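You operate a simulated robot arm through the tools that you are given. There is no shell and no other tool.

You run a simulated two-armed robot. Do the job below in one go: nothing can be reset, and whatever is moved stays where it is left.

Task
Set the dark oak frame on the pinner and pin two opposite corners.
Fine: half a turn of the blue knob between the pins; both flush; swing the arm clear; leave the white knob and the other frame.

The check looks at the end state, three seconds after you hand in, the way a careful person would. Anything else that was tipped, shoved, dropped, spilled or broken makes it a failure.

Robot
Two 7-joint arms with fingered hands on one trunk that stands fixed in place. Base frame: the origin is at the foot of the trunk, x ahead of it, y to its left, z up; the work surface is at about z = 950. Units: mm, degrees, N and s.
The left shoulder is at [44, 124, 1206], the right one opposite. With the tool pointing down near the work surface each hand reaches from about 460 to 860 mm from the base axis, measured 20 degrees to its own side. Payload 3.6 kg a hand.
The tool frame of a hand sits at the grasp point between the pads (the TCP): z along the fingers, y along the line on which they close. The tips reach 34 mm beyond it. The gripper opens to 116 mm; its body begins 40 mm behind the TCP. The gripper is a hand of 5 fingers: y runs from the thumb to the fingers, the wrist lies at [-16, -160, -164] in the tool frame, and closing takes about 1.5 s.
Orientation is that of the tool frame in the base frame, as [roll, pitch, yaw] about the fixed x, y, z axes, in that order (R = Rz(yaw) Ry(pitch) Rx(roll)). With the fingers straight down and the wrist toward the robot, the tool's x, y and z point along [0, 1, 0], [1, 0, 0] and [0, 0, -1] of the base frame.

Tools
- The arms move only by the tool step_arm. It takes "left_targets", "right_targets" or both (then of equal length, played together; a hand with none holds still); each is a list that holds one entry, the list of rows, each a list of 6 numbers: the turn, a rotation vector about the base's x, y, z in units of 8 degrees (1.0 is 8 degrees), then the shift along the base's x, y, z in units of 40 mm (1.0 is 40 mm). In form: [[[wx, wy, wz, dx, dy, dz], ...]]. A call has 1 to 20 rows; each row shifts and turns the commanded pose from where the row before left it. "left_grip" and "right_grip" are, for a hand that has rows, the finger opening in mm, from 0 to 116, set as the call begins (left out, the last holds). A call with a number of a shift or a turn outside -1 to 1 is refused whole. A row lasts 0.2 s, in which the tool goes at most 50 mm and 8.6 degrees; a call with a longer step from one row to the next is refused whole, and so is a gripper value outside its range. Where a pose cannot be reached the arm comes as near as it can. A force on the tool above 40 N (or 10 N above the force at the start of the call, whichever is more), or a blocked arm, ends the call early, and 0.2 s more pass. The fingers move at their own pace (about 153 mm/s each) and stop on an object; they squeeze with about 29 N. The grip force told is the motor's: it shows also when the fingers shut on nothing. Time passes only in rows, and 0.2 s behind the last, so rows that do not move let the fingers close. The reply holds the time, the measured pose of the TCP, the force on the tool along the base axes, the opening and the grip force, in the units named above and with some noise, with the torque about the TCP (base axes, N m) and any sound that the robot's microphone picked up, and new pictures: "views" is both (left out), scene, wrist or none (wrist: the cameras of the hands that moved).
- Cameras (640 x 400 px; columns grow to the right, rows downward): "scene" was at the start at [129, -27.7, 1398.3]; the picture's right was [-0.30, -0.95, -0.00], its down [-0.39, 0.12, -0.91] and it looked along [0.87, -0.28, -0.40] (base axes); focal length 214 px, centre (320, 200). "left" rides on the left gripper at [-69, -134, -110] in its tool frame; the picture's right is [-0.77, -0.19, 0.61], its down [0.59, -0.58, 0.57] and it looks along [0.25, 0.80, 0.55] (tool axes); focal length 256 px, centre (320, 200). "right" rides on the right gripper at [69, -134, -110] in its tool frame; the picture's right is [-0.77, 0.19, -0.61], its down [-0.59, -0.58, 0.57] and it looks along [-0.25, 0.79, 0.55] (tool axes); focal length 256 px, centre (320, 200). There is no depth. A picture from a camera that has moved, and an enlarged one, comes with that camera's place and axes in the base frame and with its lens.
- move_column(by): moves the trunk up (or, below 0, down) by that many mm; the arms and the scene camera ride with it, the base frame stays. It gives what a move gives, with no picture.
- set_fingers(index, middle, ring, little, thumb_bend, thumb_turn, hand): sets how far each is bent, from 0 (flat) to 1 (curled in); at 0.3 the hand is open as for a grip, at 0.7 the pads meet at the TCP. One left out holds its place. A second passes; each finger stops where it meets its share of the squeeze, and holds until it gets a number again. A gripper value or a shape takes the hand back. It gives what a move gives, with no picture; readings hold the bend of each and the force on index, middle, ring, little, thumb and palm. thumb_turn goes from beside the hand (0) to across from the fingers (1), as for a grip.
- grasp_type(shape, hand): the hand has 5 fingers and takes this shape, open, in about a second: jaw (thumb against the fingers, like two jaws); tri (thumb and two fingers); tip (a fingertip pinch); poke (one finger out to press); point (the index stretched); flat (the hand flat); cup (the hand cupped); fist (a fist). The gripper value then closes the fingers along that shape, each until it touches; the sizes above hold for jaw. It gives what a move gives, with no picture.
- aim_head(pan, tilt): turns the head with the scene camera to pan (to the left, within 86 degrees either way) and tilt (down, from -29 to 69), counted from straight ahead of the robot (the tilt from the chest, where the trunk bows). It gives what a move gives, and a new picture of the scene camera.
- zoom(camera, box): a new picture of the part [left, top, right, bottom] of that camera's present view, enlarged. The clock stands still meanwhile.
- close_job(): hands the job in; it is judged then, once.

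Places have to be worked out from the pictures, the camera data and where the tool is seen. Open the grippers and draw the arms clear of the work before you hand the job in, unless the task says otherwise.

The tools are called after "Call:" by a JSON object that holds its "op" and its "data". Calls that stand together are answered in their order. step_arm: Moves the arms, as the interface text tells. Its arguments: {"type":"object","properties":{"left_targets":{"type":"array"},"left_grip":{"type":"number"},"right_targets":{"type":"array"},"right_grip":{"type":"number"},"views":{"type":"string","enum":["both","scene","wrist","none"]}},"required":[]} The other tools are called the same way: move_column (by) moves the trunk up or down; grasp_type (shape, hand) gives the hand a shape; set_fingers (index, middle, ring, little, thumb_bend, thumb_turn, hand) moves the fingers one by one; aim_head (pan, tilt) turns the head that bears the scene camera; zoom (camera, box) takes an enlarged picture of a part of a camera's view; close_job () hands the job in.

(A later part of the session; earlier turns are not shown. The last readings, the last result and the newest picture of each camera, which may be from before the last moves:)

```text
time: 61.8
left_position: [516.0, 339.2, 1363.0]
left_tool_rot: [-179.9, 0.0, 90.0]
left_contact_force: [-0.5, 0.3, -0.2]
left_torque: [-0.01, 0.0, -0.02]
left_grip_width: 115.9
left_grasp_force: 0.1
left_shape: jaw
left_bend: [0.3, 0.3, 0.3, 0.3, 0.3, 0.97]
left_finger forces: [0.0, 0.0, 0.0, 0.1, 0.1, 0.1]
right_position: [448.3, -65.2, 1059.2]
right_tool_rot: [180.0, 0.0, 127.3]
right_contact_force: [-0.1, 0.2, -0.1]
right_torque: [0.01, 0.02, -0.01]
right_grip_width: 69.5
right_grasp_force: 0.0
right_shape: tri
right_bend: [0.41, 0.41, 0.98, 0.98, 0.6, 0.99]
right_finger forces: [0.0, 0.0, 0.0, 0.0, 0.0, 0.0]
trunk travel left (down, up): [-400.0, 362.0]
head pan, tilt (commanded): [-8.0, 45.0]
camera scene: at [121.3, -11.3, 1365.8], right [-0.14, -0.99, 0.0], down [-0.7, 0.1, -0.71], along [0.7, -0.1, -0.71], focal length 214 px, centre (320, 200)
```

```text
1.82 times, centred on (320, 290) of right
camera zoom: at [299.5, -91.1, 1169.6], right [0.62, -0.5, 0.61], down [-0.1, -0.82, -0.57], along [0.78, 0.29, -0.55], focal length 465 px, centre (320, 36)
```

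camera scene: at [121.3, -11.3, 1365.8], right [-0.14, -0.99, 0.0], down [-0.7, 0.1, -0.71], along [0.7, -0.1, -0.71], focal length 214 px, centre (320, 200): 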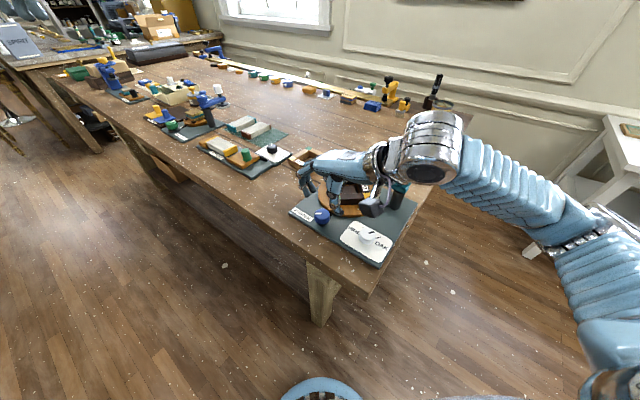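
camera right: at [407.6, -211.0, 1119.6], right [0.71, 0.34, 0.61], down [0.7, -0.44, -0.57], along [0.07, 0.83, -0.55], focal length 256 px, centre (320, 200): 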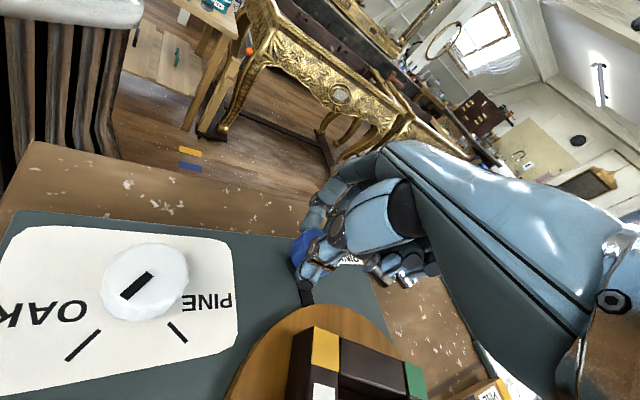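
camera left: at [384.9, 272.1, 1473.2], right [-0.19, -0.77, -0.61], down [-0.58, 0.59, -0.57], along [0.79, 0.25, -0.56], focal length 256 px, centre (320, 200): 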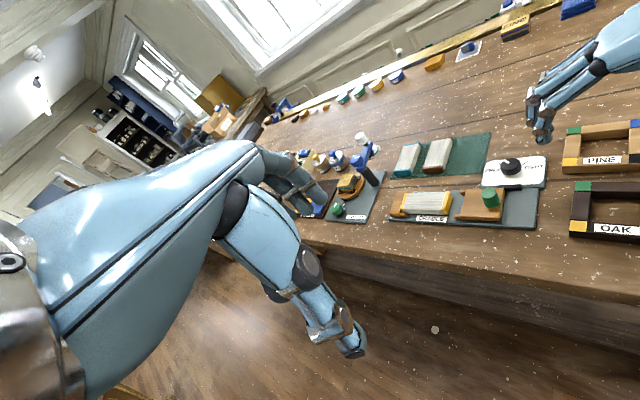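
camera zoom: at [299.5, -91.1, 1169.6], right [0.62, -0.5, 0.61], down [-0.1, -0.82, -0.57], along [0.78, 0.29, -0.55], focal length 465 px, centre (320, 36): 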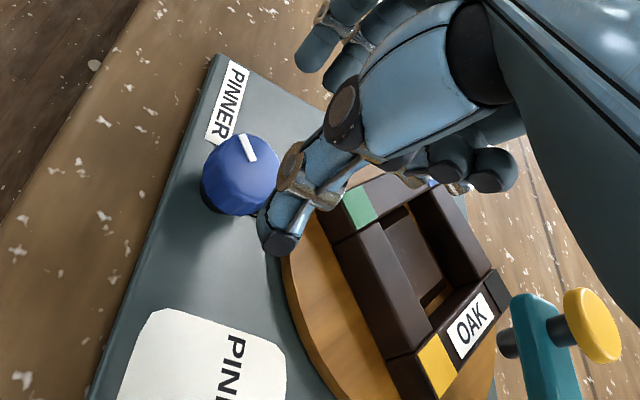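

I need the exact rotation so far. I'll zoom the right camera on the frame to measure its present orientation.

Call:
{"op": "zoom", "data": {"camera": "right", "box": [280, 250, 440, 400]}}

Call:
{"op": "zoom", "data": {"camera": "scene", "box": [335, 180, 385, 220]}}

Call:
{"op": "zoom", "data": {"camera": "scene", "box": [310, 200, 336, 225]}}

```text
2.67 times, centred on (360, 325) of right
camera zoom: at [299.5, -91.1, 1169.6], right [0.62, -0.5, 0.61], down [-0.1, -0.82, -0.57], along [0.78, 0.29, -0.55], focal length 683 px, centre (213, -133)
```

zoom: 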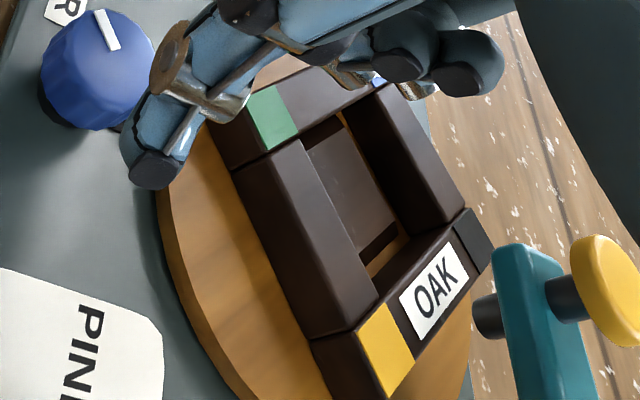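

```text
10.00 times, centred on (360, 200) of scene
camera zoom: at [121.3, -11.3, 1365.8], right [-0.14, -0.99, 0.0], down [-0.7, 0.1, -0.71], along [0.7, -0.1, -0.71], focal length 2145 px, centre (-80, 200)
```

zoom: 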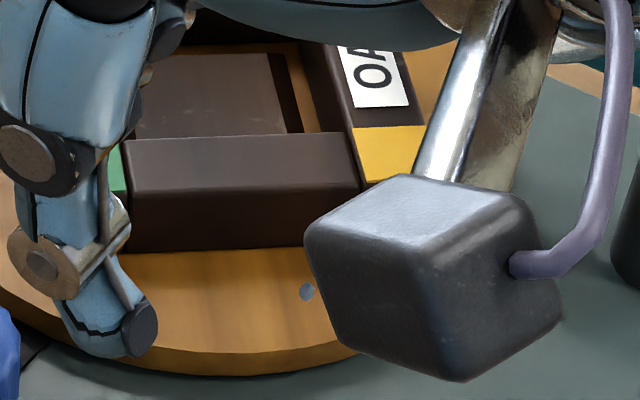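

```text
16.00 times, centred on (323, 212) of scene
camera zoom: at [121.3, -11.3, 1365.8], right [-0.14, -0.99, 0.0], down [-0.7, 0.1, -0.71], along [0.7, -0.1, -0.71], focal length 3432 px, centre (272, 0)
```

zoom: 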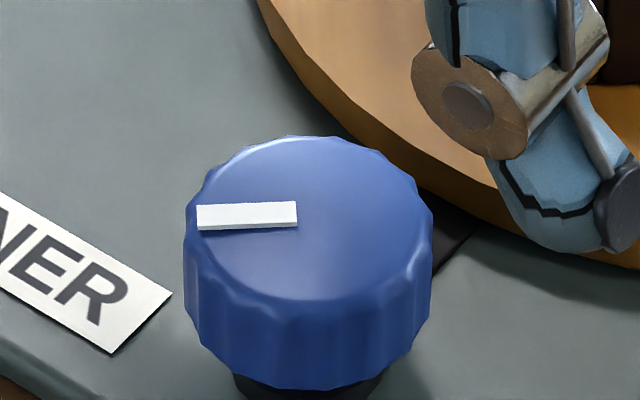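

The frame side and the knob mark both say about 131° turned so far; 49° remain. I'll re-centre slightly, lower, and grip again.

Call:
{"op": "step_arm", "data": {"right_targets": [[[0, 0, 0, -0.04, 0.03, -0.5], [0, 0, 0, 0, 0, -0.5], [0, 0, 0, 0, 0, -0.25], [0, 0, 0, 0, 0, 0]]], "right_grip": 70, "views": "none"}}

Call:
{"op": "step_arm", "data": {"right_targets": [[[0, 0, 0, 0, 0, 0], [0, 0, 0, 0, 0, 0], [0, 0, 0, 0, 0, 0], [0, 0, 0, 0, 0, 0], [0, 0, 0, 0, 0, 0]]], "right_grip": 10, "views": "none"}}

Call:
{"op": "step_arm", "data": {"right_targets": [[[0, 0, 0.5, 0, 0, 0], [0, 0, 0.9, 0, 0, 0], [0, 0, 0.9, 0, 0, 0], [0, 0, 0.9, 0, 0, 0], [0, 0, 0.9, 0.02, -0.02, 0], [0, 0, 0.9, 0, 0, 0], [0, 0, 0.9, 0, 0, 0], [0, 0, 0.4, 0, 0, 0], [0, 0, 0, 0, 0, 0]]], "views": "scene"}}

Call:
{"op": "zoom", "data": {"camera": "scene", "box": [290, 140, 420, 240]}}

```text
time: 62.8
left_position: [516.8, 340.3, 1362.7]
left_tool_rot: [-179.9, 0.0, 90.1]
left_contact_force: [0.0, -0.4, 0.3]
left_torque: [-0.04, 0.0, 0.0]
left_grip_width: 115.8
left_grasp_force: 0.1
left_shape: jaw
left_bend: [0.3, 0.3, 0.3, 0.3, 0.3, 0.97]
left_finger forces: [0.0, 0.0, 0.0, 0.0, 0.1, 0.1]
right_position: [445.4, -64.1, 1009.4]
right_tool_rot: [180.0, -0.1, 127.4]
right_contact_force: [0.3, 0.0, -0.4]
right_torque: [-0.04, 0.03, -0.02]
right_grip_width: 69.6
right_grasp_force: 0.1
right_shape: tri
right_bend: [0.41, 0.41, 0.98, 0.98, 0.6, 0.99]
right_finger forces: [0.0, 0.0, 0.1, 0.0, 0.0, 0.1]
trunk travel left (down, up): [-400.0, 362.0]
head pan, tilt (commanded): [-8.0, 45.0]
```

```text
time: 64.0
left_position: [516.4, 339.4, 1363.3]
left_tool_rot: [-179.9, -0.1, 90.0]
left_contact_force: [0.2, 0.2, -0.1]
left_torque: [-0.03, 0.01, -0.02]
left_grip_width: 115.7
left_grasp_force: 0.1
left_shape: jaw
left_bend: [0.3, 0.3, 0.3, 0.3, 0.3, 0.97]
left_finger forces: [0.0, 0.0, 0.0, 0.1, 0.1, 0.0]
right_position: [445.8, -64.3, 1009.4]
right_tool_rot: [-180.0, 0.0, 127.5]
right_contact_force: [-2.9, -1.5, -1.3]
right_torque: [0.09, -0.14, -0.03]
right_grip_width: 28.2
right_grasp_force: 29.0
right_shape: tri
right_bend: [0.56, 0.54, 1.0, 1.0, 0.7, 1.0]
right_finger forces: [12.6, 13.7, 0.1, 0.0, 28.8, 0.0]
trunk travel left (down, up): [-400.0, 362.0]
head pan, tilt (commanded): [-8.0, 45.0]
```

```text
time: 66.0
left_position: [516.6, 339.2, 1364.6]
left_tool_rot: [-179.8, 0.0, 90.2]
left_contact_force: [0.4, -0.4, -0.3]
left_torque: [-0.03, 0.01, 0.0]
left_grip_width: 115.9
left_grasp_force: 0.1
left_shape: jaw
left_bend: [0.3, 0.3, 0.3, 0.3, 0.3, 0.97]
left_finger forces: [0.0, 0.0, 0.1, 0.0, 0.0, 0.0]
right_position: [447.9, -66.2, 1009.5]
right_tool_rot: [-180.0, 0.0, 177.8]
right_contact_force: [5.7, -8.5, 1.5]
right_torque: [0.05, -0.18, -0.03]
right_grip_width: 27.8
right_grasp_force: 29.3
right_shape: tri
right_bend: [0.57, 0.54, 1.0, 1.0, 0.7, 1.0]
right_finger forces: [11.8, 14.8, 0.1, 0.0, 33.6, 0.1]
trunk travel left (down, up): [-400.0, 362.0]
head pan, tilt (commanded): [-8.0, 45.0]
camera scene: at [122.1, -12.7, 1365.7], right [-0.14, -0.99, 0.0], down [-0.7, 0.1, -0.71], along [0.7, -0.1, -0.71], focal length 214 px, centre (320, 200)
```

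scene: 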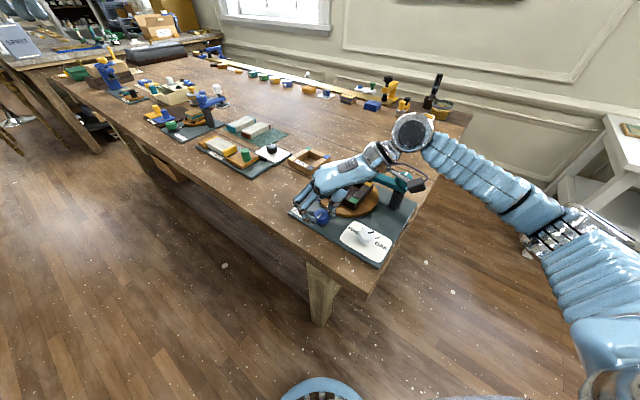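

```text
4.00 times, centred on (355, 190) of scene
camera zoom: at [122.1, -12.7, 1365.7], right [-0.14, -0.99, 0.0], down [-0.7, 0.1, -0.71], along [0.7, -0.1, -0.71], focal length 858 px, centre (180, 240)
```

zoom: 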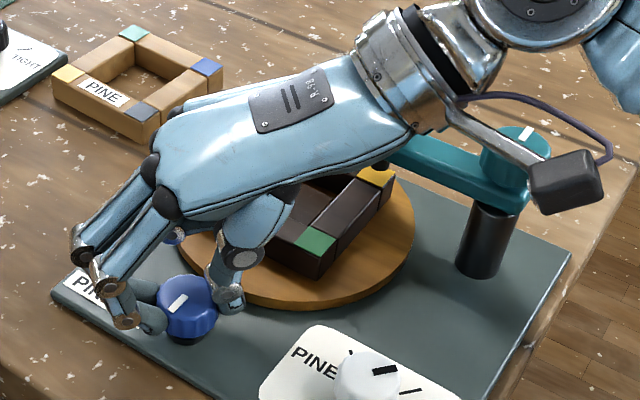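

I'll measure the knob mark and the green–yellow side before letting go.

Call:
{"op": "zoom", "data": {"camera": "scene", "box": [310, 200, 336, 225]}}

Call:
{"op": "zoom", "data": {"camera": "scene", "box": [335, 175, 385, 215]}}

```text
16.00 times, centred on (323, 212) of scene
camera zoom: at [122.1, -12.7, 1365.7], right [-0.14, -0.99, 0.0], down [-0.7, 0.1, -0.71], along [0.7, -0.1, -0.71], focal length 3432 px, centre (272, 0)
```

zoom: 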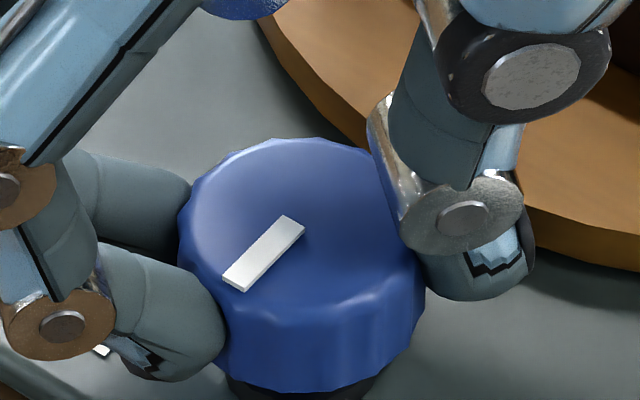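

```text
10.00 times, centred on (360, 195) of scene
camera zoom: at [122.1, -12.7, 1365.7], right [-0.14, -0.99, 0.0], down [-0.7, 0.1, -0.71], along [0.7, -0.1, -0.71], focal length 2145 px, centre (-80, 250)
```

zoom: 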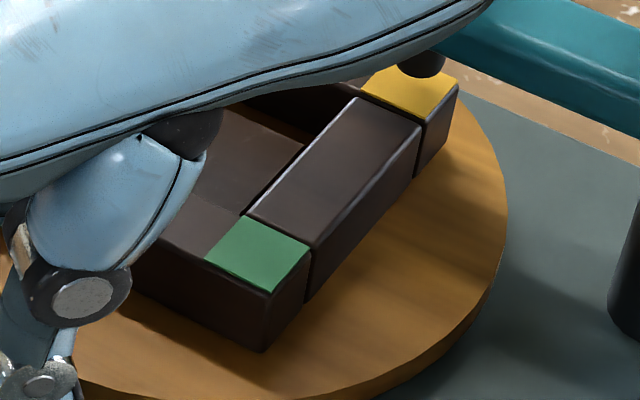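

The mark is at about +135° and the frame side reads −45.5°, so it's a half turn within a degree or so, with the yellow corner under the plunger. I'll release the knob and lift away.

Call:
{"op": "step_arm", "data": {"right_targets": [[[0, 0, 0, 0, 0, 0], [0, 0, 0, 0, 0, 0], [0, 0, 0, 0, 0, 0], [0, 0, 0, 0, 0, 0.3], [0, 0, 0, 0, 0, 0.95], [0, 0, 0, 0, 0, 0.95], [0, 0, 0, 0, 0, 0.95], [0, 0, 0, 0, 0, 0.95], [0, 0, 0, 0, 0, 0]]], "right_grip": 54, "views": "scene"}}

Call:
{"op": "zoom", "data": {"camera": "scene", "box": [300, 150, 420, 240]}}

Call:
{"op": "zoom", "data": {"camera": "scene", "box": [310, 200, 336, 225]}}

```text
time: 68.0
left_position: [516.7, 339.6, 1363.6]
left_tool_rot: [-179.9, 0.0, 90.1]
left_contact_force: [0.1, -0.2, 0.4]
left_torque: [-0.03, 0.01, 0.01]
left_grip_width: 115.8
left_grasp_force: 0.1
left_shape: jaw
left_bend: [0.3, 0.3, 0.3, 0.3, 0.3, 0.97]
left_finger forces: [0.1, 0.1, 0.0, 0.0, 0.1, 0.0]
right_position: [447.3, -63.7, 1174.0]
right_tool_rot: [180.0, 0.0, 177.8]
right_contact_force: [-0.5, 0.1, -0.5]
right_torque: [0.02, -0.02, -0.02]
right_grip_width: 53.6
right_grasp_force: 0.0
right_shape: tri
right_bend: [0.45, 0.46, 0.98, 0.98, 0.66, 1.0]
right_finger forces: [0.0, 0.0, 0.1, 0.0, 0.0, 0.1]
trunk travel left (down, up): [-400.0, 362.0]
head pan, tilt (commanded): [-8.0, 45.0]
camera scene: at [121.5, -11.5, 1365.7], right [-0.14, -0.99, 0.0], down [-0.7, 0.1, -0.71], along [0.7, -0.1, -0.71], focal length 214 px, centre (320, 200)
```

scene: 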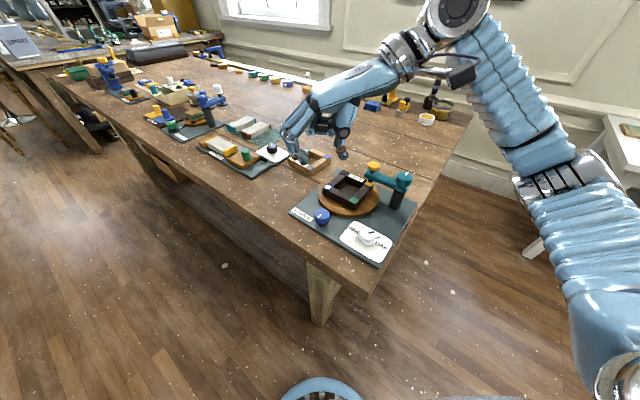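

```text
4.44 times, centred on (360, 195) of scene
camera zoom: at [121.5, -11.5, 1365.7], right [-0.14, -0.99, 0.0], down [-0.7, 0.1, -0.71], along [0.7, -0.1, -0.71], focal length 953 px, centre (142, 222)
```

zoom: 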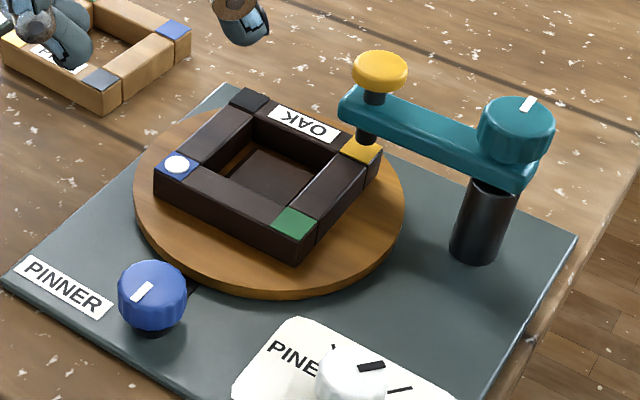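

```text
16.00 times, centred on (323, 212) of scene
camera zoom: at [121.5, -11.5, 1365.7], right [-0.14, -0.99, 0.0], down [-0.7, 0.1, -0.71], along [0.7, -0.1, -0.71], focal length 3432 px, centre (272, 0)
```

zoom: 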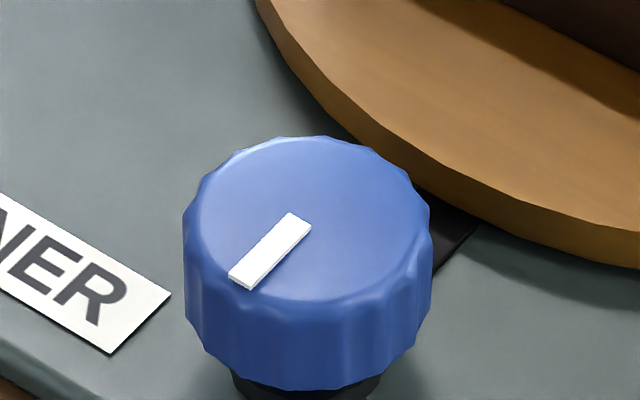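

A half turn is done: the blue pinned corner is opposite and the yellow patch is under the plunger. I'll take the poke shape again and go back over the cap.

Call:
{"op": "grasp_type", "data": {"hand": "right", "shape": "poke"}}

Call:
{"op": "step_arm", "data": {"right_targets": [[[0, 0, -0.5, 0, 0, 0.3], [0, 0, -0.9, 0.2, -0.32, 0.1], [0, 0, -0.9, 0.2, -0.32, 0], [0, 0, -0.9, 0.2, -0.32, 0], [0, 0, -0.9, 0.2, -0.32, 0], [0, 0, -0.9, 0.2, -0.32, 0], [0, 0, -0.9, 0.2, -0.32, 0], [0, 0, -0.9, 0.2, -0.32, 0], [0, 0, -0.9, 0.2, -0.32, 0], [0, 0, -0.9, 0.2, -0.32, 0], [0, 0, -0.9, 0.2, -0.32, 0], [0, 0, -0.8, 0.19, -0.3, 0], [0, 0, 0, 0, 0, 0]]], "views": "both"}}

Call:
{"op": "zoom", "data": {"camera": "scene", "box": [320, 80, 460, 200]}}

```text
time: 68.8
left_position: [516.8, 339.9, 1362.8]
left_tool_rot: [-179.9, -0.1, 90.0]
left_contact_force: [0.6, 0.5, -1.0]
left_torque: [0.0, 0.0, 0.02]
left_grip_width: 115.8
left_grasp_force: 0.0
left_shape: jaw
left_bend: [0.3, 0.3, 0.3, 0.3, 0.3, 0.97]
left_finger forces: [0.1, 0.1, 0.0, 0.1, 0.0, 0.0]
right_position: [448.3, -63.2, 1172.8]
right_tool_rot: [-180.0, 0.1, 177.8]
right_contact_force: [-0.8, 0.2, -0.1]
right_torque: [0.0, -0.01, -0.02]
right_grip_width: 0.0
right_grasp_force: 0.1
right_shape: poke
right_bend: [0.7, 0.7, 0.98, 0.98, 0.0, 1.0]
right_finger forces: [0.0, 0.0, 0.1, 0.0, 0.0, 0.0]
trunk travel left (down, up): [-400.0, 362.0]
head pan, tilt (commanded): [-8.0, 45.0]
```

```text
time: 71.7
left_position: [515.3, 340.7, 1363.6]
left_tool_rot: [-179.9, 0.0, 90.1]
left_contact_force: [0.5, 0.5, -0.3]
left_torque: [-0.02, -0.03, 0.01]
left_grip_width: 115.9
left_grasp_force: 0.1
left_shape: jaw
left_bend: [0.3, 0.3, 0.3, 0.3, 0.3, 0.97]
left_finger forces: [0.1, 0.0, 0.0, 0.1, 0.0, 0.1]
right_position: [534.0, -205.9, 1190.0]
right_tool_rot: [-180.0, 0.0, 95.3]
right_contact_force: [0.3, 0.3, -0.3]
right_torque: [-0.01, 0.04, 0.03]
right_grip_width: 0.1
right_grasp_force: 0.0
right_shape: poke
right_bend: [0.7, 0.7, 0.98, 0.98, 0.0, 1.0]
right_finger forces: [0.0, 0.0, 0.0, 0.0, 0.0, 0.0]
trunk travel left (down, up): [-400.0, 362.0]
head pan, tilt (commanded): [-8.0, 45.0]
camera scene: at [121.3, -11.3, 1365.8], right [-0.14, -0.99, 0.0], down [-0.7, 0.1, -0.71], along [0.7, -0.1, -0.71], focal length 214 px, centre (320, 200)
camera right: at [394.8, -149.1, 1300.4], right [0.26, -0.75, 0.61], down [-0.52, -0.64, -0.57], along [0.81, -0.17, -0.55], focal length 256 px, centre (320, 200)
```

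scene: 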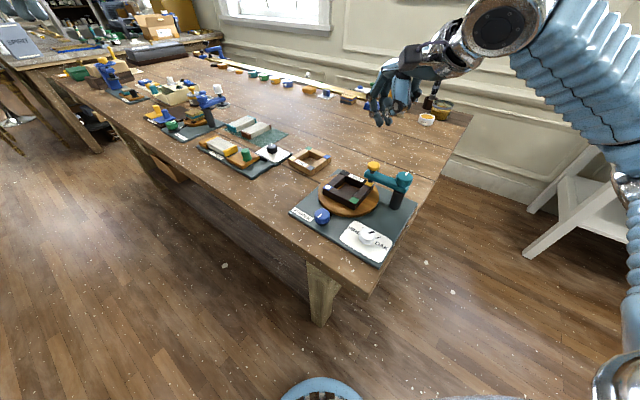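
right: 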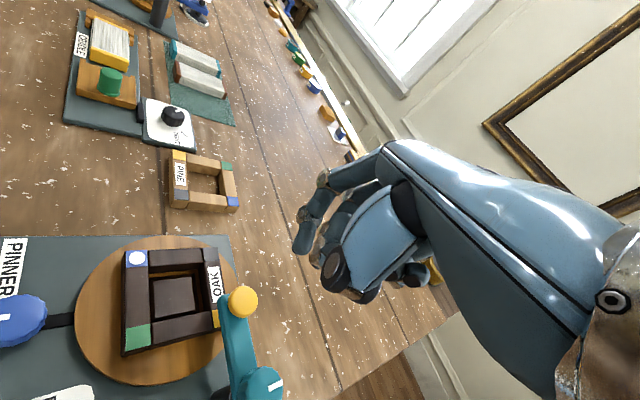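

```text
3.33 times, centred on (390, 140) of scene
camera zoom: at [121.3, -11.3, 1365.8], right [-0.14, -0.99, 0.0], down [-0.7, 0.1, -0.71], along [0.7, -0.1, -0.71], focal length 715 px, centre (87, 400)
```

zoom: 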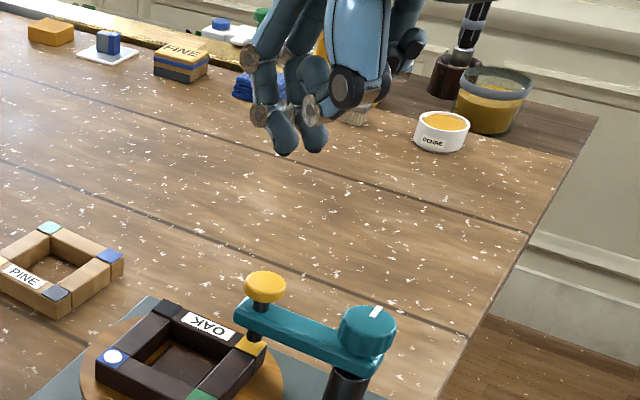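

I'm over the cap again within 2 mm. I'll correct, lower to just above it, then press in small steps as before.

Call:
{"op": "step_arm", "data": {"right_targets": [[[0, 0, 0, 0.03, 0.06, -0.6], [0, 0, 0, 0, 0, -0.7], [0, 0, 0, 0, 0, -0.6], [0, 0, 0, 0, 0, -0.45], [0, 0, 0, 0, 0, 0]]], "views": "none"}}

Call:
{"op": "zoom", "data": {"camera": "scene", "box": [350, 130, 410, 200]}}

Call:
{"op": "zoom", "data": {"camera": "right", "box": [160, 140, 440, 400]}}

```text
time: 72.8
left_position: [517.0, 340.2, 1363.4]
left_tool_rot: [-179.9, 0.0, 90.2]
left_contact_force: [0.4, 0.1, 0.3]
left_torque: [0.01, -0.03, 0.02]
left_grip_width: 116.0
left_grasp_force: 0.1
left_shape: jaw
left_bend: [0.3, 0.3, 0.3, 0.3, 0.3, 0.97]
left_finger forces: [0.0, 0.0, 0.0, 0.0, 0.0, 0.1]
right_position: [536.3, -201.4, 1095.5]
right_tool_rot: [-179.9, 0.0, 95.5]
right_contact_force: [-0.2, 0.3, -0.2]
right_torque: [-0.01, 0.0, 0.0]
right_grip_width: 0.0
right_grasp_force: 0.0
right_shape: poke
right_bend: [0.7, 0.7, 0.98, 0.98, 0.0, 1.0]
right_finger forces: [0.0, 0.0, 0.1, 0.0, 0.0, 0.0]
trunk travel left (down, up): [-400.0, 362.0]
head pan, tilt (commanded): [-8.0, 45.0]
```

```text
5.71 times, centred on (380, 165) of scene
camera zoom: at [121.3, -11.3, 1365.8], right [-0.14, -0.99, 0.0], down [-0.7, 0.1, -0.71], along [0.7, -0.1, -0.71], focal length 1226 px, centre (-23, 400)
```

zoom: 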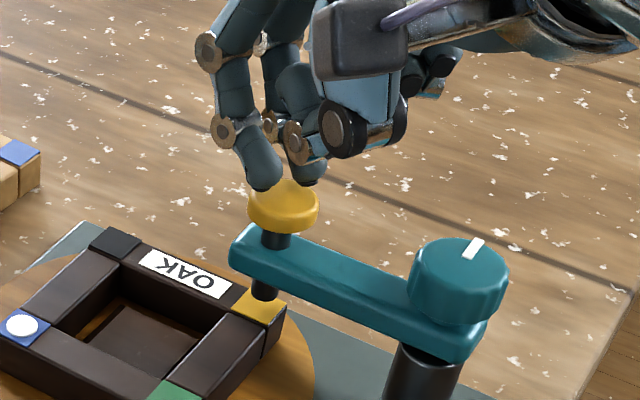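

```text
1.54 times, centred on (300, 270) of right
camera zoom: at [396.3, -145.2, 1206.0], right [0.26, -0.75, 0.61], down [-0.52, -0.64, -0.57], along [0.81, -0.17, -0.55], focal length 394 px, centre (351, 92)
```

zoom: 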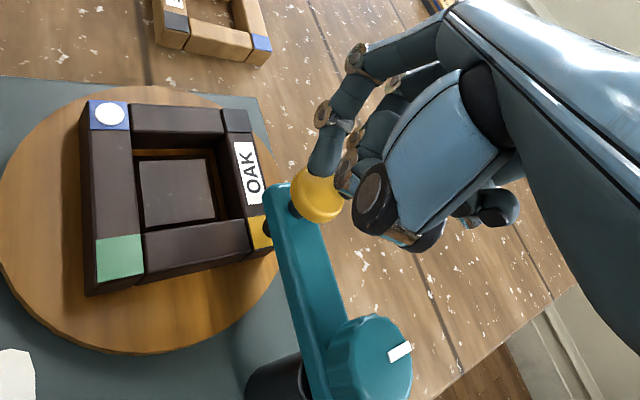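

The fingertips are poised over the cap and the plunger is above the yellow patch. I'll press as before: 12 mm, then a little more to the stop.

Call:
{"op": "step_arm", "data": {"right_targets": [[[0, 0, 0, 0, -0.02, -0.1], [0, 0, 0, 0, 0, -0.1], [0, 0, 0, 0, 0, -0.1], [0, 0, 0, 0, 0, 0]]], "views": "none"}}

Call:
{"op": "step_arm", "data": {"right_targets": [[[0, 0, 0, 0, 0, -0.06], [0, 0, 0, 0, 0, -0.06], [0, 0, 0, 0, 0, 0]]], "views": "none"}}

Call:
{"op": "zoom", "data": {"camera": "scene", "box": [350, 150, 390, 200]}}

```text
time: 73.8
left_position: [516.6, 339.9, 1363.3]
left_tool_rot: [-179.8, 0.1, 90.2]
left_contact_force: [-0.9, 0.1, -0.6]
left_torque: [0.0, 0.01, 0.0]
left_grip_width: 116.3
left_grasp_force: 0.1
left_shape: jaw
left_bend: [0.3, 0.3, 0.3, 0.3, 0.3, 0.97]
left_finger forces: [0.0, 0.0, 0.0, 0.0, 0.0, 0.0]
right_position: [535.7, -203.6, 1084.7]
right_tool_rot: [180.0, 0.1, 95.4]
right_contact_force: [0.3, 0.8, 2.5]
right_torque: [0.04, -0.01, 0.02]
right_grip_width: 0.0
right_grasp_force: 0.0
right_shape: poke
right_bend: [0.7, 0.7, 0.98, 0.98, 0.0, 1.0]
right_finger forces: [2.0, 0.0, 0.0, 0.0, 0.1, 0.1]
trunk travel left (down, up): [-400.0, 362.0]
head pan, tilt (commanded): [-8.0, 45.0]
heard: click
```

```text
time: 74.7
left_position: [516.0, 340.3, 1363.4]
left_tool_rot: [-179.9, 0.0, 90.0]
left_contact_force: [-0.9, 0.8, 0.7]
left_torque: [-0.05, 0.01, -0.01]
left_grip_width: 115.7
left_grasp_force: 0.0
left_shape: jaw
left_bend: [0.3, 0.3, 0.3, 0.3, 0.3, 0.97]
left_finger forces: [0.2, 0.1, 0.0, 0.1, 0.0, 0.0]
right_position: [535.6, -203.6, 1080.9]
right_tool_rot: [179.6, 0.0, 95.4]
right_contact_force: [4.8, -1.1, 17.9]
right_torque: [0.08, -0.1, -0.03]
right_grip_width: 0.2
right_grasp_force: 0.1
right_shape: poke
right_bend: [0.7, 0.7, 0.98, 0.98, 0.0, 1.0]
right_finger forces: [17.8, 0.1, 0.1, 0.0, 0.0, 0.1]
trunk travel left (down, up): [-400.0, 362.0]
head pan, tilt (commanded): [-8.0, 45.0]
```

```text
8.00 times, centred on (370, 175) of scene
camera zoom: at [120.4, -10.8, 1366.1], right [-0.14, -0.99, 0.0], down [-0.7, 0.1, -0.71], along [0.7, -0.1, -0.71], focal length 1716 px, centre (-80, 400)
```

zoom: 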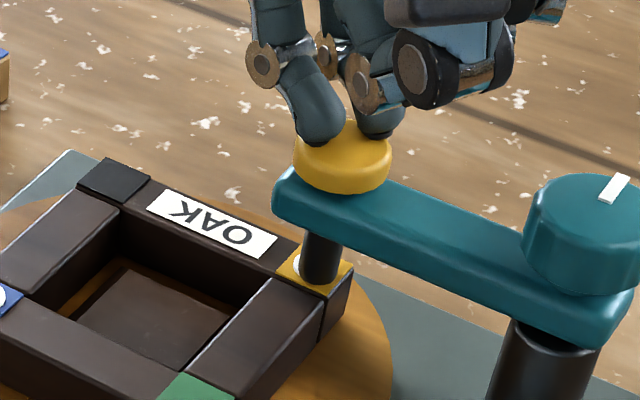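

A click again, and force is rising at the stop. I'll add the same final push as the first pin, then lift off.

Call:
{"op": "step_arm", "data": {"right_targets": [[[0, 0, 0, 0, 0, -0.06], [0, 0, 0, 0, 0, 0], [0, 0, 0, 0, 0, 0]]], "views": "none"}}

Call:
{"op": "step_arm", "data": {"right_targets": [[[0, 0, 0, 0, 0, 0.15], [0, 0, 0, 0, 0, 0.3], [0, 0, 0, 0, 0, 0.6], [0, 0, 0, 0, 0, 0.9], [0, 0, 0, 0, 0, 0.9], [0, 0, 0, 0, 0, 0]]], "views": "none"}}

Call:
{"op": "zoom", "data": {"camera": "scene", "box": [320, 150, 400, 215]}}

Call:
{"op": "zoom", "data": {"camera": "scene", "box": [360, 174, 384, 194]}}

Call:
{"op": "zoom", "data": {"camera": "right", "box": [100, 220, 280, 400]}}

```text
time: 75.5
left_position: [513.9, 341.0, 1365.0]
left_tool_rot: [-180.0, 0.2, 90.1]
left_contact_force: [-1.2, 0.3, 0.1]
left_torque: [0.01, -0.02, 0.01]
left_grip_width: 115.8
left_grasp_force: 0.1
left_shape: jaw
left_bend: [0.3, 0.3, 0.3, 0.3, 0.3, 0.97]
left_finger forces: [0.0, 0.0, 0.0, 0.1, 0.0, 0.2]
right_position: [536.4, -202.7, 1080.2]
right_tool_rot: [179.4, 0.0, 95.4]
right_contact_force: [7.1, -1.3, 33.5]
right_torque: [-0.02, -0.16, -0.05]
right_grip_width: 0.0
right_grasp_force: 0.1
right_shape: poke
right_bend: [0.7, 0.7, 0.98, 0.98, 0.0, 1.0]
right_finger forces: [26.6, 6.7, 0.1, 0.1, 0.0, 0.0]
trunk travel left (down, up): [-400.0, 362.0]
head pan, tilt (commanded): [-8.0, 45.0]
```

```text
time: 76.8
left_position: [517.5, 339.7, 1363.5]
left_tool_rot: [-179.8, 0.1, 90.0]
left_contact_force: [0.1, 0.0, 0.2]
left_torque: [0.02, -0.02, -0.01]
left_grip_width: 115.8
left_grasp_force: 0.0
left_shape: jaw
left_bend: [0.3, 0.3, 0.3, 0.3, 0.3, 0.97]
left_finger forces: [0.0, 0.0, 0.0, 0.0, 0.0, 0.1]
right_position: [535.6, -201.8, 1189.4]
right_tool_rot: [-179.8, -0.1, 95.3]
right_contact_force: [-0.4, 0.7, -0.7]
right_torque: [0.02, -0.01, -0.04]
right_grip_width: 0.0
right_grasp_force: 0.0
right_shape: poke
right_bend: [0.7, 0.7, 0.98, 0.98, 0.0, 1.0]
right_finger forces: [0.0, 0.1, 0.1, 0.0, 0.0, 0.0]
trunk travel left (down, up): [-400.0, 362.0]
head pan, tilt (commanded): [-8.0, 45.0]
```

```text
6.15 times, centred on (360, 182) of scene
camera zoom: at [121.4, -11.6, 1365.7], right [-0.14, -0.99, 0.0], down [-0.7, 0.1, -0.71], along [0.7, -0.1, -0.71], focal length 1320 px, centre (74, 308)
```

zoom: 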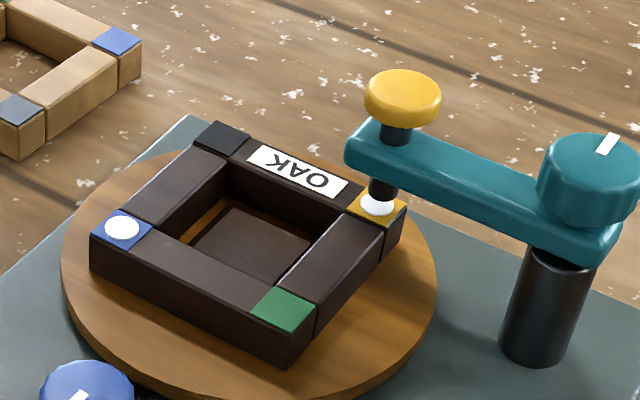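

```text
16.00 times, centred on (372, 184) of scene
camera zoom: at [121.4, -11.6, 1365.7], right [-0.14, -0.99, 0.0], down [-0.7, 0.1, -0.71], along [0.7, -0.1, -0.71], focal length 3432 px, centre (-512, 456)
```

zoom: 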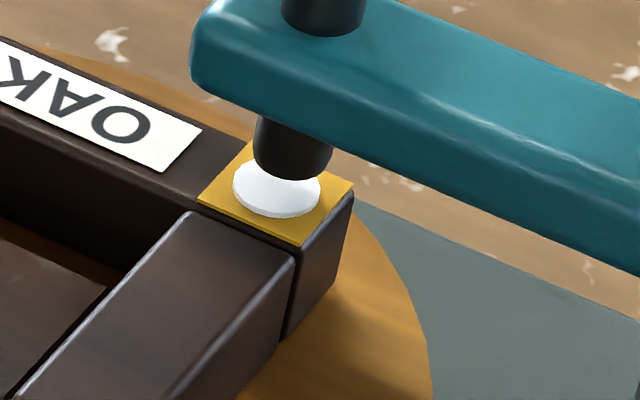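

```text
2.22 times, centred on (190, 310) of right
camera zoom: at [395.3, -146.4, 1299.9], right [0.26, -0.75, 0.61], down [-0.52, -0.64, -0.56], along [0.81, -0.17, -0.56], focal length 569 px, centre (609, -44)
```

zoom: 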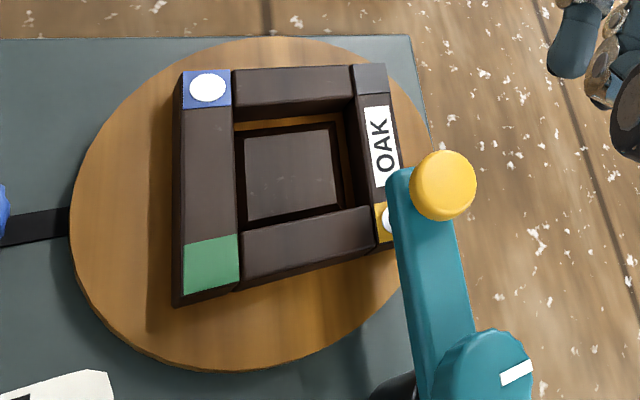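

Both pins are in, flat on the blue and yellow patches at opposite corners. Now to swing the arm clear, I'll take the three-finger shape and move above the teal knob at hand angle ~100°, ready to turn it back clockwise.

Call:
{"op": "grasp_type", "data": {"hand": "right", "shape": "tri"}}

Call:
{"op": "step_arm", "data": {"right_targets": [[[0, 0, 0.6, 0, 0, 0.1], [0, 0, 0.86, -0.1, -0.12, 0], [0, 0, 0.86, -0.12, -0.12, 0], [0, 0, 0.86, -0.12, -0.12, 0], [0, 0, 0.86, -0.12, -0.13, 0], [0, 0, 0.86, -0.12, -0.13, 0], [0, 0, 0.86, -0.12, -0.13, 0], [0, 0, 0.86, -0.12, -0.13, 0], [0, 0, 0.86, -0.12, -0.13, 0], [0, 0, 0.86, -0.12, -0.13, 0], [0, 0, 0.86, -0.12, -0.13, 0], [0, 0, 0.86, -0.12, -0.12, 0], [0, 0, 0.86, -0.11, -0.12, 0], [0, 0, 0.92, -0.1, -0.12, -0.1], [0, 0, 0, 0, 0, 0]]], "right_grip": 80, "views": "scene"}}

Call:
{"op": "zoom", "data": {"camera": "scene", "box": [330, 80, 470, 210]}}

```text
time: 77.8
left_position: [516.9, 338.9, 1363.6]
left_tool_rot: [-179.9, 0.0, 90.1]
left_contact_force: [-1.0, -0.7, 0.0]
left_torque: [0.04, 0.01, 0.01]
left_grip_width: 115.8
left_grasp_force: 0.0
left_shape: jaw
left_bend: [0.3, 0.3, 0.3, 0.3, 0.3, 0.97]
left_finger forces: [0.0, 0.1, 0.0, 0.0, 0.0, 0.0]
right_position: [535.2, -202.0, 1189.4]
right_tool_rot: [179.9, 0.0, 95.4]
right_contact_force: [-0.3, -0.3, -0.5]
right_torque: [0.03, 0.0, 0.0]
right_grip_width: 116.1
right_grasp_force: 0.0
right_shape: tri
right_bend: [0.3, 0.3, 0.98, 0.98, 0.3, 0.97]
right_finger forces: [0.0, 0.1, 0.0, 0.0, 0.0, 0.0]
trunk travel left (down, up): [-400.0, 362.0]
head pan, tilt (commanded): [-8.0, 45.0]
```

```text
time: 81.0
left_position: [517.0, 340.2, 1363.4]
left_tool_rot: [-179.9, 0.0, 90.1]
left_contact_force: [-0.2, 0.2, -0.3]
left_torque: [-0.02, 0.03, 0.0]
left_grip_width: 116.0
left_grasp_force: 0.0
left_shape: jaw
left_bend: [0.3, 0.3, 0.3, 0.3, 0.3, 0.97]
left_finger forces: [0.1, 0.1, 0.0, 0.1, 0.0, 0.0]
right_position: [474.5, -268.8, 1190.4]
right_tool_rot: [-180.0, -0.1, -169.7]
right_contact_force: [-0.1, -0.5, 0.3]
right_torque: [0.02, 0.04, 0.0]
right_grip_width: 80.1
right_grasp_force: 0.1
right_shape: tri
right_bend: [0.38, 0.38, 0.98, 0.98, 0.55, 0.99]
right_finger forces: [0.0, 0.1, 0.0, 0.0, 0.0, 0.1]
trunk travel left (down, up): [-400.0, 362.0]
head pan, tilt (commanded): [-8.0, 45.0]
camera scene: at [121.5, -11.3, 1365.8], right [-0.14, -0.99, 0.0], down [-0.7, 0.1, -0.71], along [0.7, -0.1, -0.71], focal length 214 px, centre (320, 200)
```

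scene: 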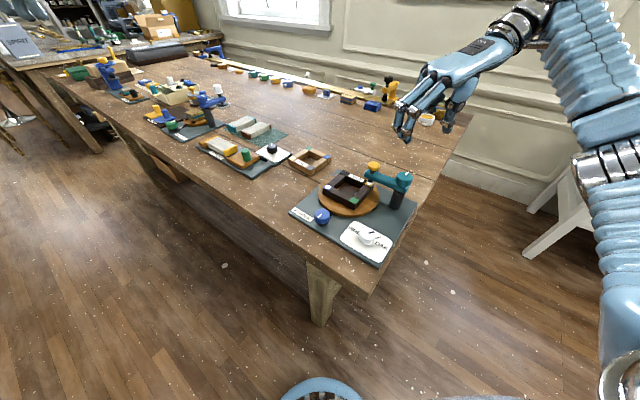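

```text
3.08 times, centred on (400, 145) of scene
camera zoom: at [121.5, -11.3, 1365.8], right [-0.14, -0.99, 0.0], down [-0.7, 0.1, -0.71], along [0.7, -0.1, -0.71], focal length 660 px, centre (74, 369)
```

zoom: 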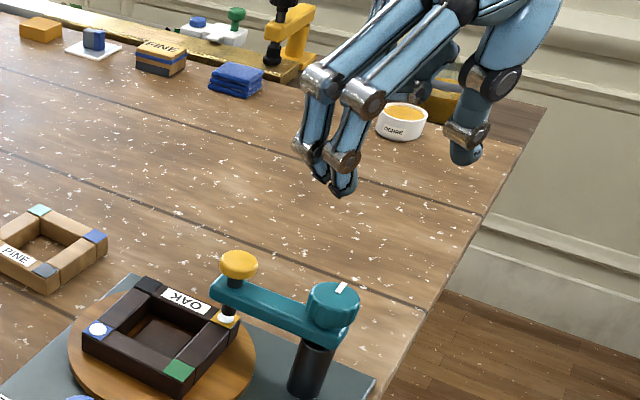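

I'm 8 mm off the knob axis; I'll correct to (479,-262) while lowering to z≈1072, then check.

Call:
{"op": "step_arm", "data": {"right_targets": [[[0, 0, 0, 0.12, 0.16, 0], [0, 0, 0, 0, 0, -0.7], [0, 0, 0, 0, 0, -0.8], [0, 0, 0, 0, 0, -0.5], [0, 0, 0, 0, 0, 0]]], "right_grip": 80, "views": "scene"}}

Call:
{"op": "zoom", "data": {"camera": "scene", "box": [350, 110, 440, 210]}}

```text
time: 82.2
left_position: [517.2, 338.7, 1363.3]
left_tool_rot: [180.0, -0.1, 90.0]
left_contact_force: [-0.3, 0.2, 0.9]
left_torque: [-0.02, -0.02, 0.01]
left_grip_width: 116.1
left_grasp_force: 0.0
left_shape: jaw
left_bend: [0.3, 0.3, 0.3, 0.3, 0.3, 0.97]
left_finger forces: [0.1, 0.1, 0.0, 0.0, 0.0, 0.0]
right_position: [480.4, -263.1, 1111.7]
right_tool_rot: [180.0, 0.1, -169.9]
right_contact_force: [0.4, 0.0, -0.2]
right_torque: [0.02, -0.03, 0.03]
right_grip_width: 80.4
right_grasp_force: 0.1
right_shape: tri
right_bend: [0.38, 0.38, 0.98, 0.98, 0.55, 0.99]
right_finger forces: [0.0, 0.1, 0.1, 0.0, 0.0, 0.0]
trunk travel left (down, up): [-400.0, 362.0]
head pan, tilt (commanded): [-8.0, 45.0]
camera scene: at [121.3, -11.3, 1365.8], right [-0.14, -0.99, 0.0], down [-0.7, 0.1, -0.71], along [0.7, -0.1, -0.71], focal length 214 px, centre (320, 200)
```

scene: 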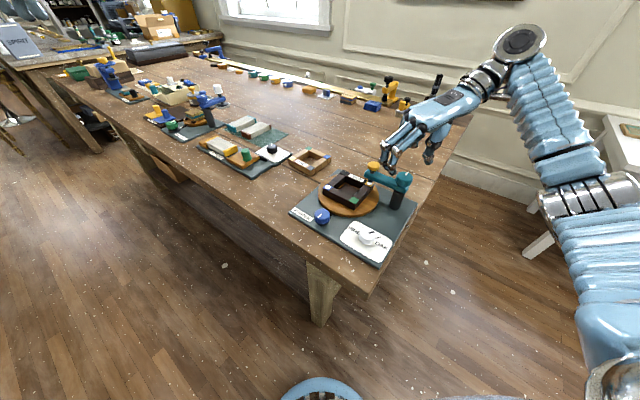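

```text
4.00 times, centred on (395, 160) of scene
camera zoom: at [121.3, -11.3, 1365.8], right [-0.14, -0.99, 0.0], down [-0.7, 0.1, -0.71], along [0.7, -0.1, -0.71], focal length 858 px, centre (20, 360)
```

zoom: 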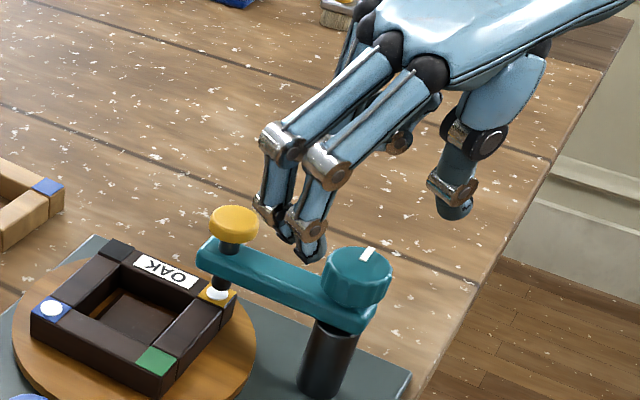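

Aligned; the fingers will come down between cap and knob. I'll lower the last 40 mm and close on the teal knob.

Call:
{"op": "step_arm", "data": {"right_targets": [[[0, 0, 0, -0.02, 0.02, -0.4], [0, 0, 0, 0, 0, -0.4], [0, 0, 0, 0, 0, -0.2], [0, 0, 0, 0, 0, 0]]], "right_grip": 80, "views": "none"}}

Call:
{"op": "step_arm", "data": {"right_targets": [[[0, 0, 0, 0, 0, 0], [0, 0, 0, 0, 0, 0], [0, 0, 0, 0, 0, 0], [0, 0, 0, 0, 0, 0], [0, 0, 0, 0, 0, 0]]], "right_grip": 20, "views": "scene"}}

Call:
{"op": "zoom", "data": {"camera": "scene", "box": [350, 110, 440, 210]}}

```text
time: 83.2
left_position: [517.8, 339.7, 1363.3]
left_tool_rot: [-179.9, 0.0, 90.2]
left_contact_force: [-0.1, 0.2, 0.4]
left_torque: [0.03, 0.03, 0.02]
left_grip_width: 116.1
left_grasp_force: 0.1
left_shape: jaw
left_bend: [0.3, 0.3, 0.3, 0.3, 0.3, 0.97]
left_finger forces: [0.0, 0.1, 0.0, 0.0, 0.0, 0.1]
right_position: [479.4, -260.0, 1070.4]
right_tool_rot: [180.0, 0.0, -170.0]
right_contact_force: [-0.2, -0.5, 0.1]
right_torque: [-0.02, 0.01, -0.01]
right_grip_width: 80.2
right_grasp_force: 0.1
right_shape: tri
right_bend: [0.38, 0.38, 0.98, 0.98, 0.55, 0.99]
right_finger forces: [0.1, 0.1, 0.0, 0.0, 0.1, 0.0]
trunk travel left (down, up): [-400.0, 362.0]
head pan, tilt (commanded): [-8.0, 45.0]
```

```text
time: 84.3
left_position: [517.5, 339.1, 1363.4]
left_tool_rot: [-179.9, 0.0, 90.2]
left_contact_force: [0.0, -0.5, 0.4]
left_torque: [-0.04, -0.01, 0.01]
left_grip_width: 116.0
left_grasp_force: 0.0
left_shape: jaw
left_bend: [0.3, 0.3, 0.3, 0.3, 0.3, 0.97]
left_finger forces: [0.0, 0.0, 0.0, 0.0, 0.1, 0.0]
right_position: [479.0, -261.0, 1071.5]
right_tool_rot: [-180.0, 0.0, -170.0]
right_contact_force: [2.3, -2.9, 0.9]
right_torque: [0.42, 0.0, -0.08]
right_grip_width: 27.1
right_grasp_force: 29.2
right_shape: tri
right_bend: [0.58, 0.56, 1.0, 1.0, 0.7, 1.0]
right_finger forces: [15.8, 15.3, 0.1, 0.0, 33.1, 0.0]
trunk travel left (down, up): [-400.0, 362.0]
head pan, tilt (commanded): [-8.0, 45.0]
camera scene: at [121.6, -12.0, 1365.8], right [-0.14, -0.99, 0.0], down [-0.7, 0.1, -0.71], along [0.7, -0.1, -0.71], focal length 214 px, centre (320, 200)
```

scene: 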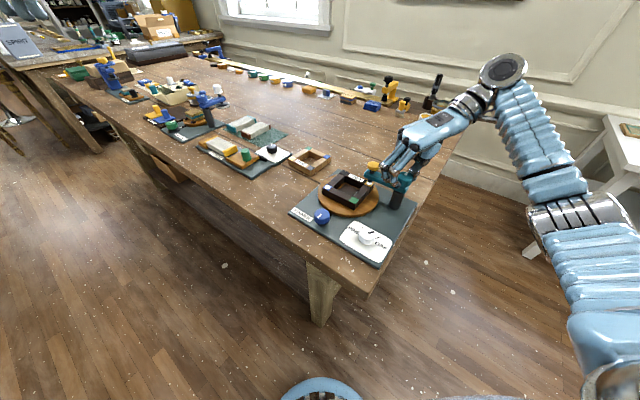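

```text
4.00 times, centred on (395, 160) of scene
camera zoom: at [121.6, -12.0, 1365.8], right [-0.14, -0.99, 0.0], down [-0.7, 0.1, -0.71], along [0.7, -0.1, -0.71], focal length 858 px, centre (20, 360)
```

zoom: 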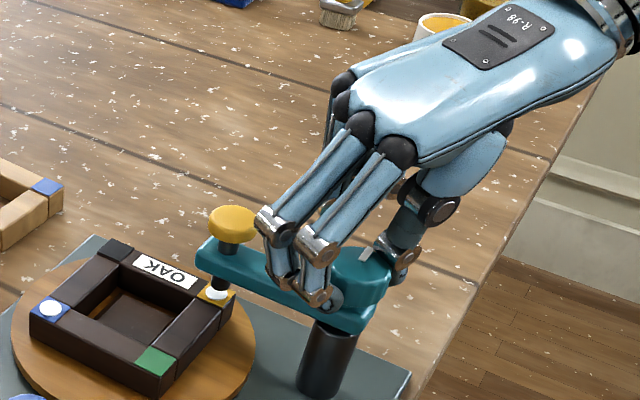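

The grip is well balanced. I'll swing the arm back clockwise, about 41° first.

Call:
{"op": "step_arm", "data": {"right_targets": [[[0, 0, -0.5, 0, 0, 0], [0, 0, -0.85, -0.01, 0.01, 0], [0, 0, -0.85, -0.01, 0.01, 0], [0, 0, -0.9, -0.02, 0.01, 0], [0, 0, -0.9, -0.02, 0, 0], [0, 0, -0.9, -0.02, 0, 0], [0, 0, 0, 0, 0, 0]]], "views": "scene"}}

Call:
{"op": "zoom", "data": {"camera": "scene", "box": [350, 110, 440, 210]}}

```text
time: 86.0
left_position: [516.3, 339.0, 1365.0]
left_tool_rot: [180.0, 0.0, 90.2]
left_contact_force: [-0.2, -0.6, 0.7]
left_torque: [-0.04, -0.03, -0.02]
left_grip_width: 116.0
left_grasp_force: 0.0
left_shape: jaw
left_bend: [0.3, 0.3, 0.3, 0.3, 0.3, 0.97]
left_finger forces: [0.0, 0.0, 0.0, 0.0, 0.1, 0.1]
right_position: [475.2, -261.6, 1071.7]
right_tool_rot: [179.9, 0.0, 150.8]
right_contact_force: [2.1, -9.7, 9.4]
right_torque: [0.27, -0.26, 0.03]
right_grip_width: 26.8
right_grasp_force: 29.4
right_shape: tri
right_bend: [0.59, 0.57, 1.0, 1.0, 0.7, 1.0]
right_finger forces: [15.4, 17.6, 0.0, 0.1, 39.9, 0.1]
trunk travel left (down, up): [-400.0, 362.0]
head pan, tilt (commanded): [-8.0, 45.0]
camera scene: at [120.9, -12.7, 1365.9], right [-0.14, -0.99, 0.0], down [-0.7, 0.1, -0.71], along [0.7, -0.1, -0.71], focal length 214 px, centre (320, 200)
```

scene: 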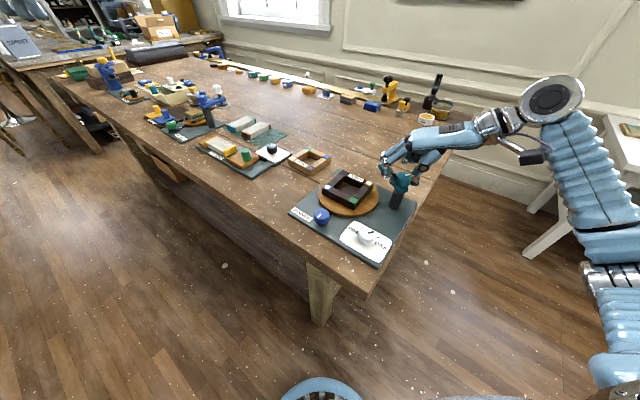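

```text
4.00 times, centred on (395, 160) of scene
camera zoom: at [120.9, -12.7, 1365.9], right [-0.14, -0.99, 0.0], down [-0.7, 0.1, -0.71], along [0.7, -0.1, -0.71], focal length 858 px, centre (20, 360)
```

zoom: 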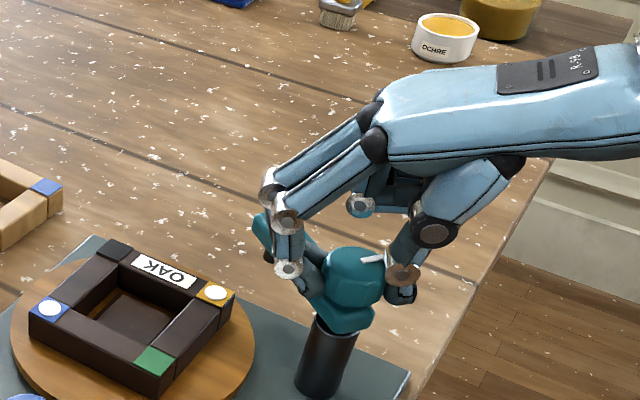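

The arm is swinging away and both pin heads are visible. I'll continue about 42° more, back to where it was at the start.

Call:
{"op": "step_arm", "data": {"right_targets": [[[0, 0, -0.5, 0, -0.03, 0], [0, 0, -0.85, 0, -0.02, 0], [0, 0, -0.85, -0.02, 0, 0], [0, 0, -0.9, -0.02, 0, 0], [0, 0, -0.9, -0.02, 0, 0], [0, 0, -0.8, 0, 0, 0], [0, 0, -0.4, 0, 0, 0], [0, 0, 0, 0, 0, 0]]], "views": "scene"}}

Call:
{"op": "zoom", "data": {"camera": "scene", "box": [350, 110, 440, 210]}}

```text
time: 87.8
left_position: [515.8, 339.9, 1362.9]
left_tool_rot: [-180.0, 0.1, 90.1]
left_contact_force: [0.4, -0.6, 0.2]
left_torque: [0.0, -0.01, 0.03]
left_grip_width: 115.9
left_grasp_force: 0.0
left_shape: jaw
left_bend: [0.3, 0.3, 0.3, 0.3, 0.3, 0.97]
left_finger forces: [0.0, 0.0, 0.0, 0.0, 0.0, 0.0]
right_position: [474.0, -262.3, 1070.2]
right_tool_rot: [-180.0, 0.1, 109.2]
right_contact_force: [-1.3, 5.8, 2.6]
right_torque: [0.29, -0.45, 0.04]
right_grip_width: 27.3
right_grasp_force: 29.2
right_shape: tri
right_bend: [0.61, 0.57, 1.0, 1.0, 0.7, 1.0]
right_finger forces: [19.6, 15.5, 0.0, 0.0, 34.7, 0.0]
trunk travel left (down, up): [-400.0, 362.0]
head pan, tilt (commanded): [-8.0, 45.0]
camera scene: at [120.7, -10.3, 1365.9], right [-0.14, -0.99, 0.0], down [-0.7, 0.1, -0.71], along [0.7, -0.1, -0.71], focal length 214 px, centre (320, 200)
```

scene: 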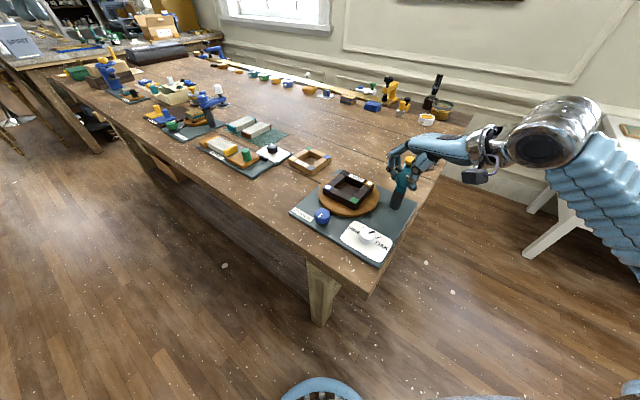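

```text
4.00 times, centred on (395, 160) of scene
camera zoom: at [120.7, -10.3, 1365.9], right [-0.14, -0.99, 0.0], down [-0.7, 0.1, -0.71], along [0.7, -0.1, -0.71], focal length 858 px, centre (20, 360)
```

zoom: 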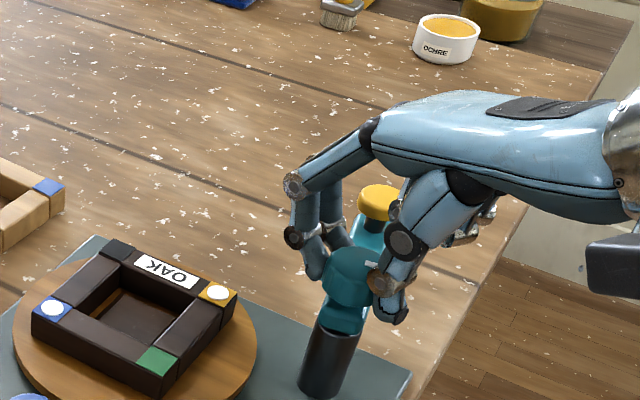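

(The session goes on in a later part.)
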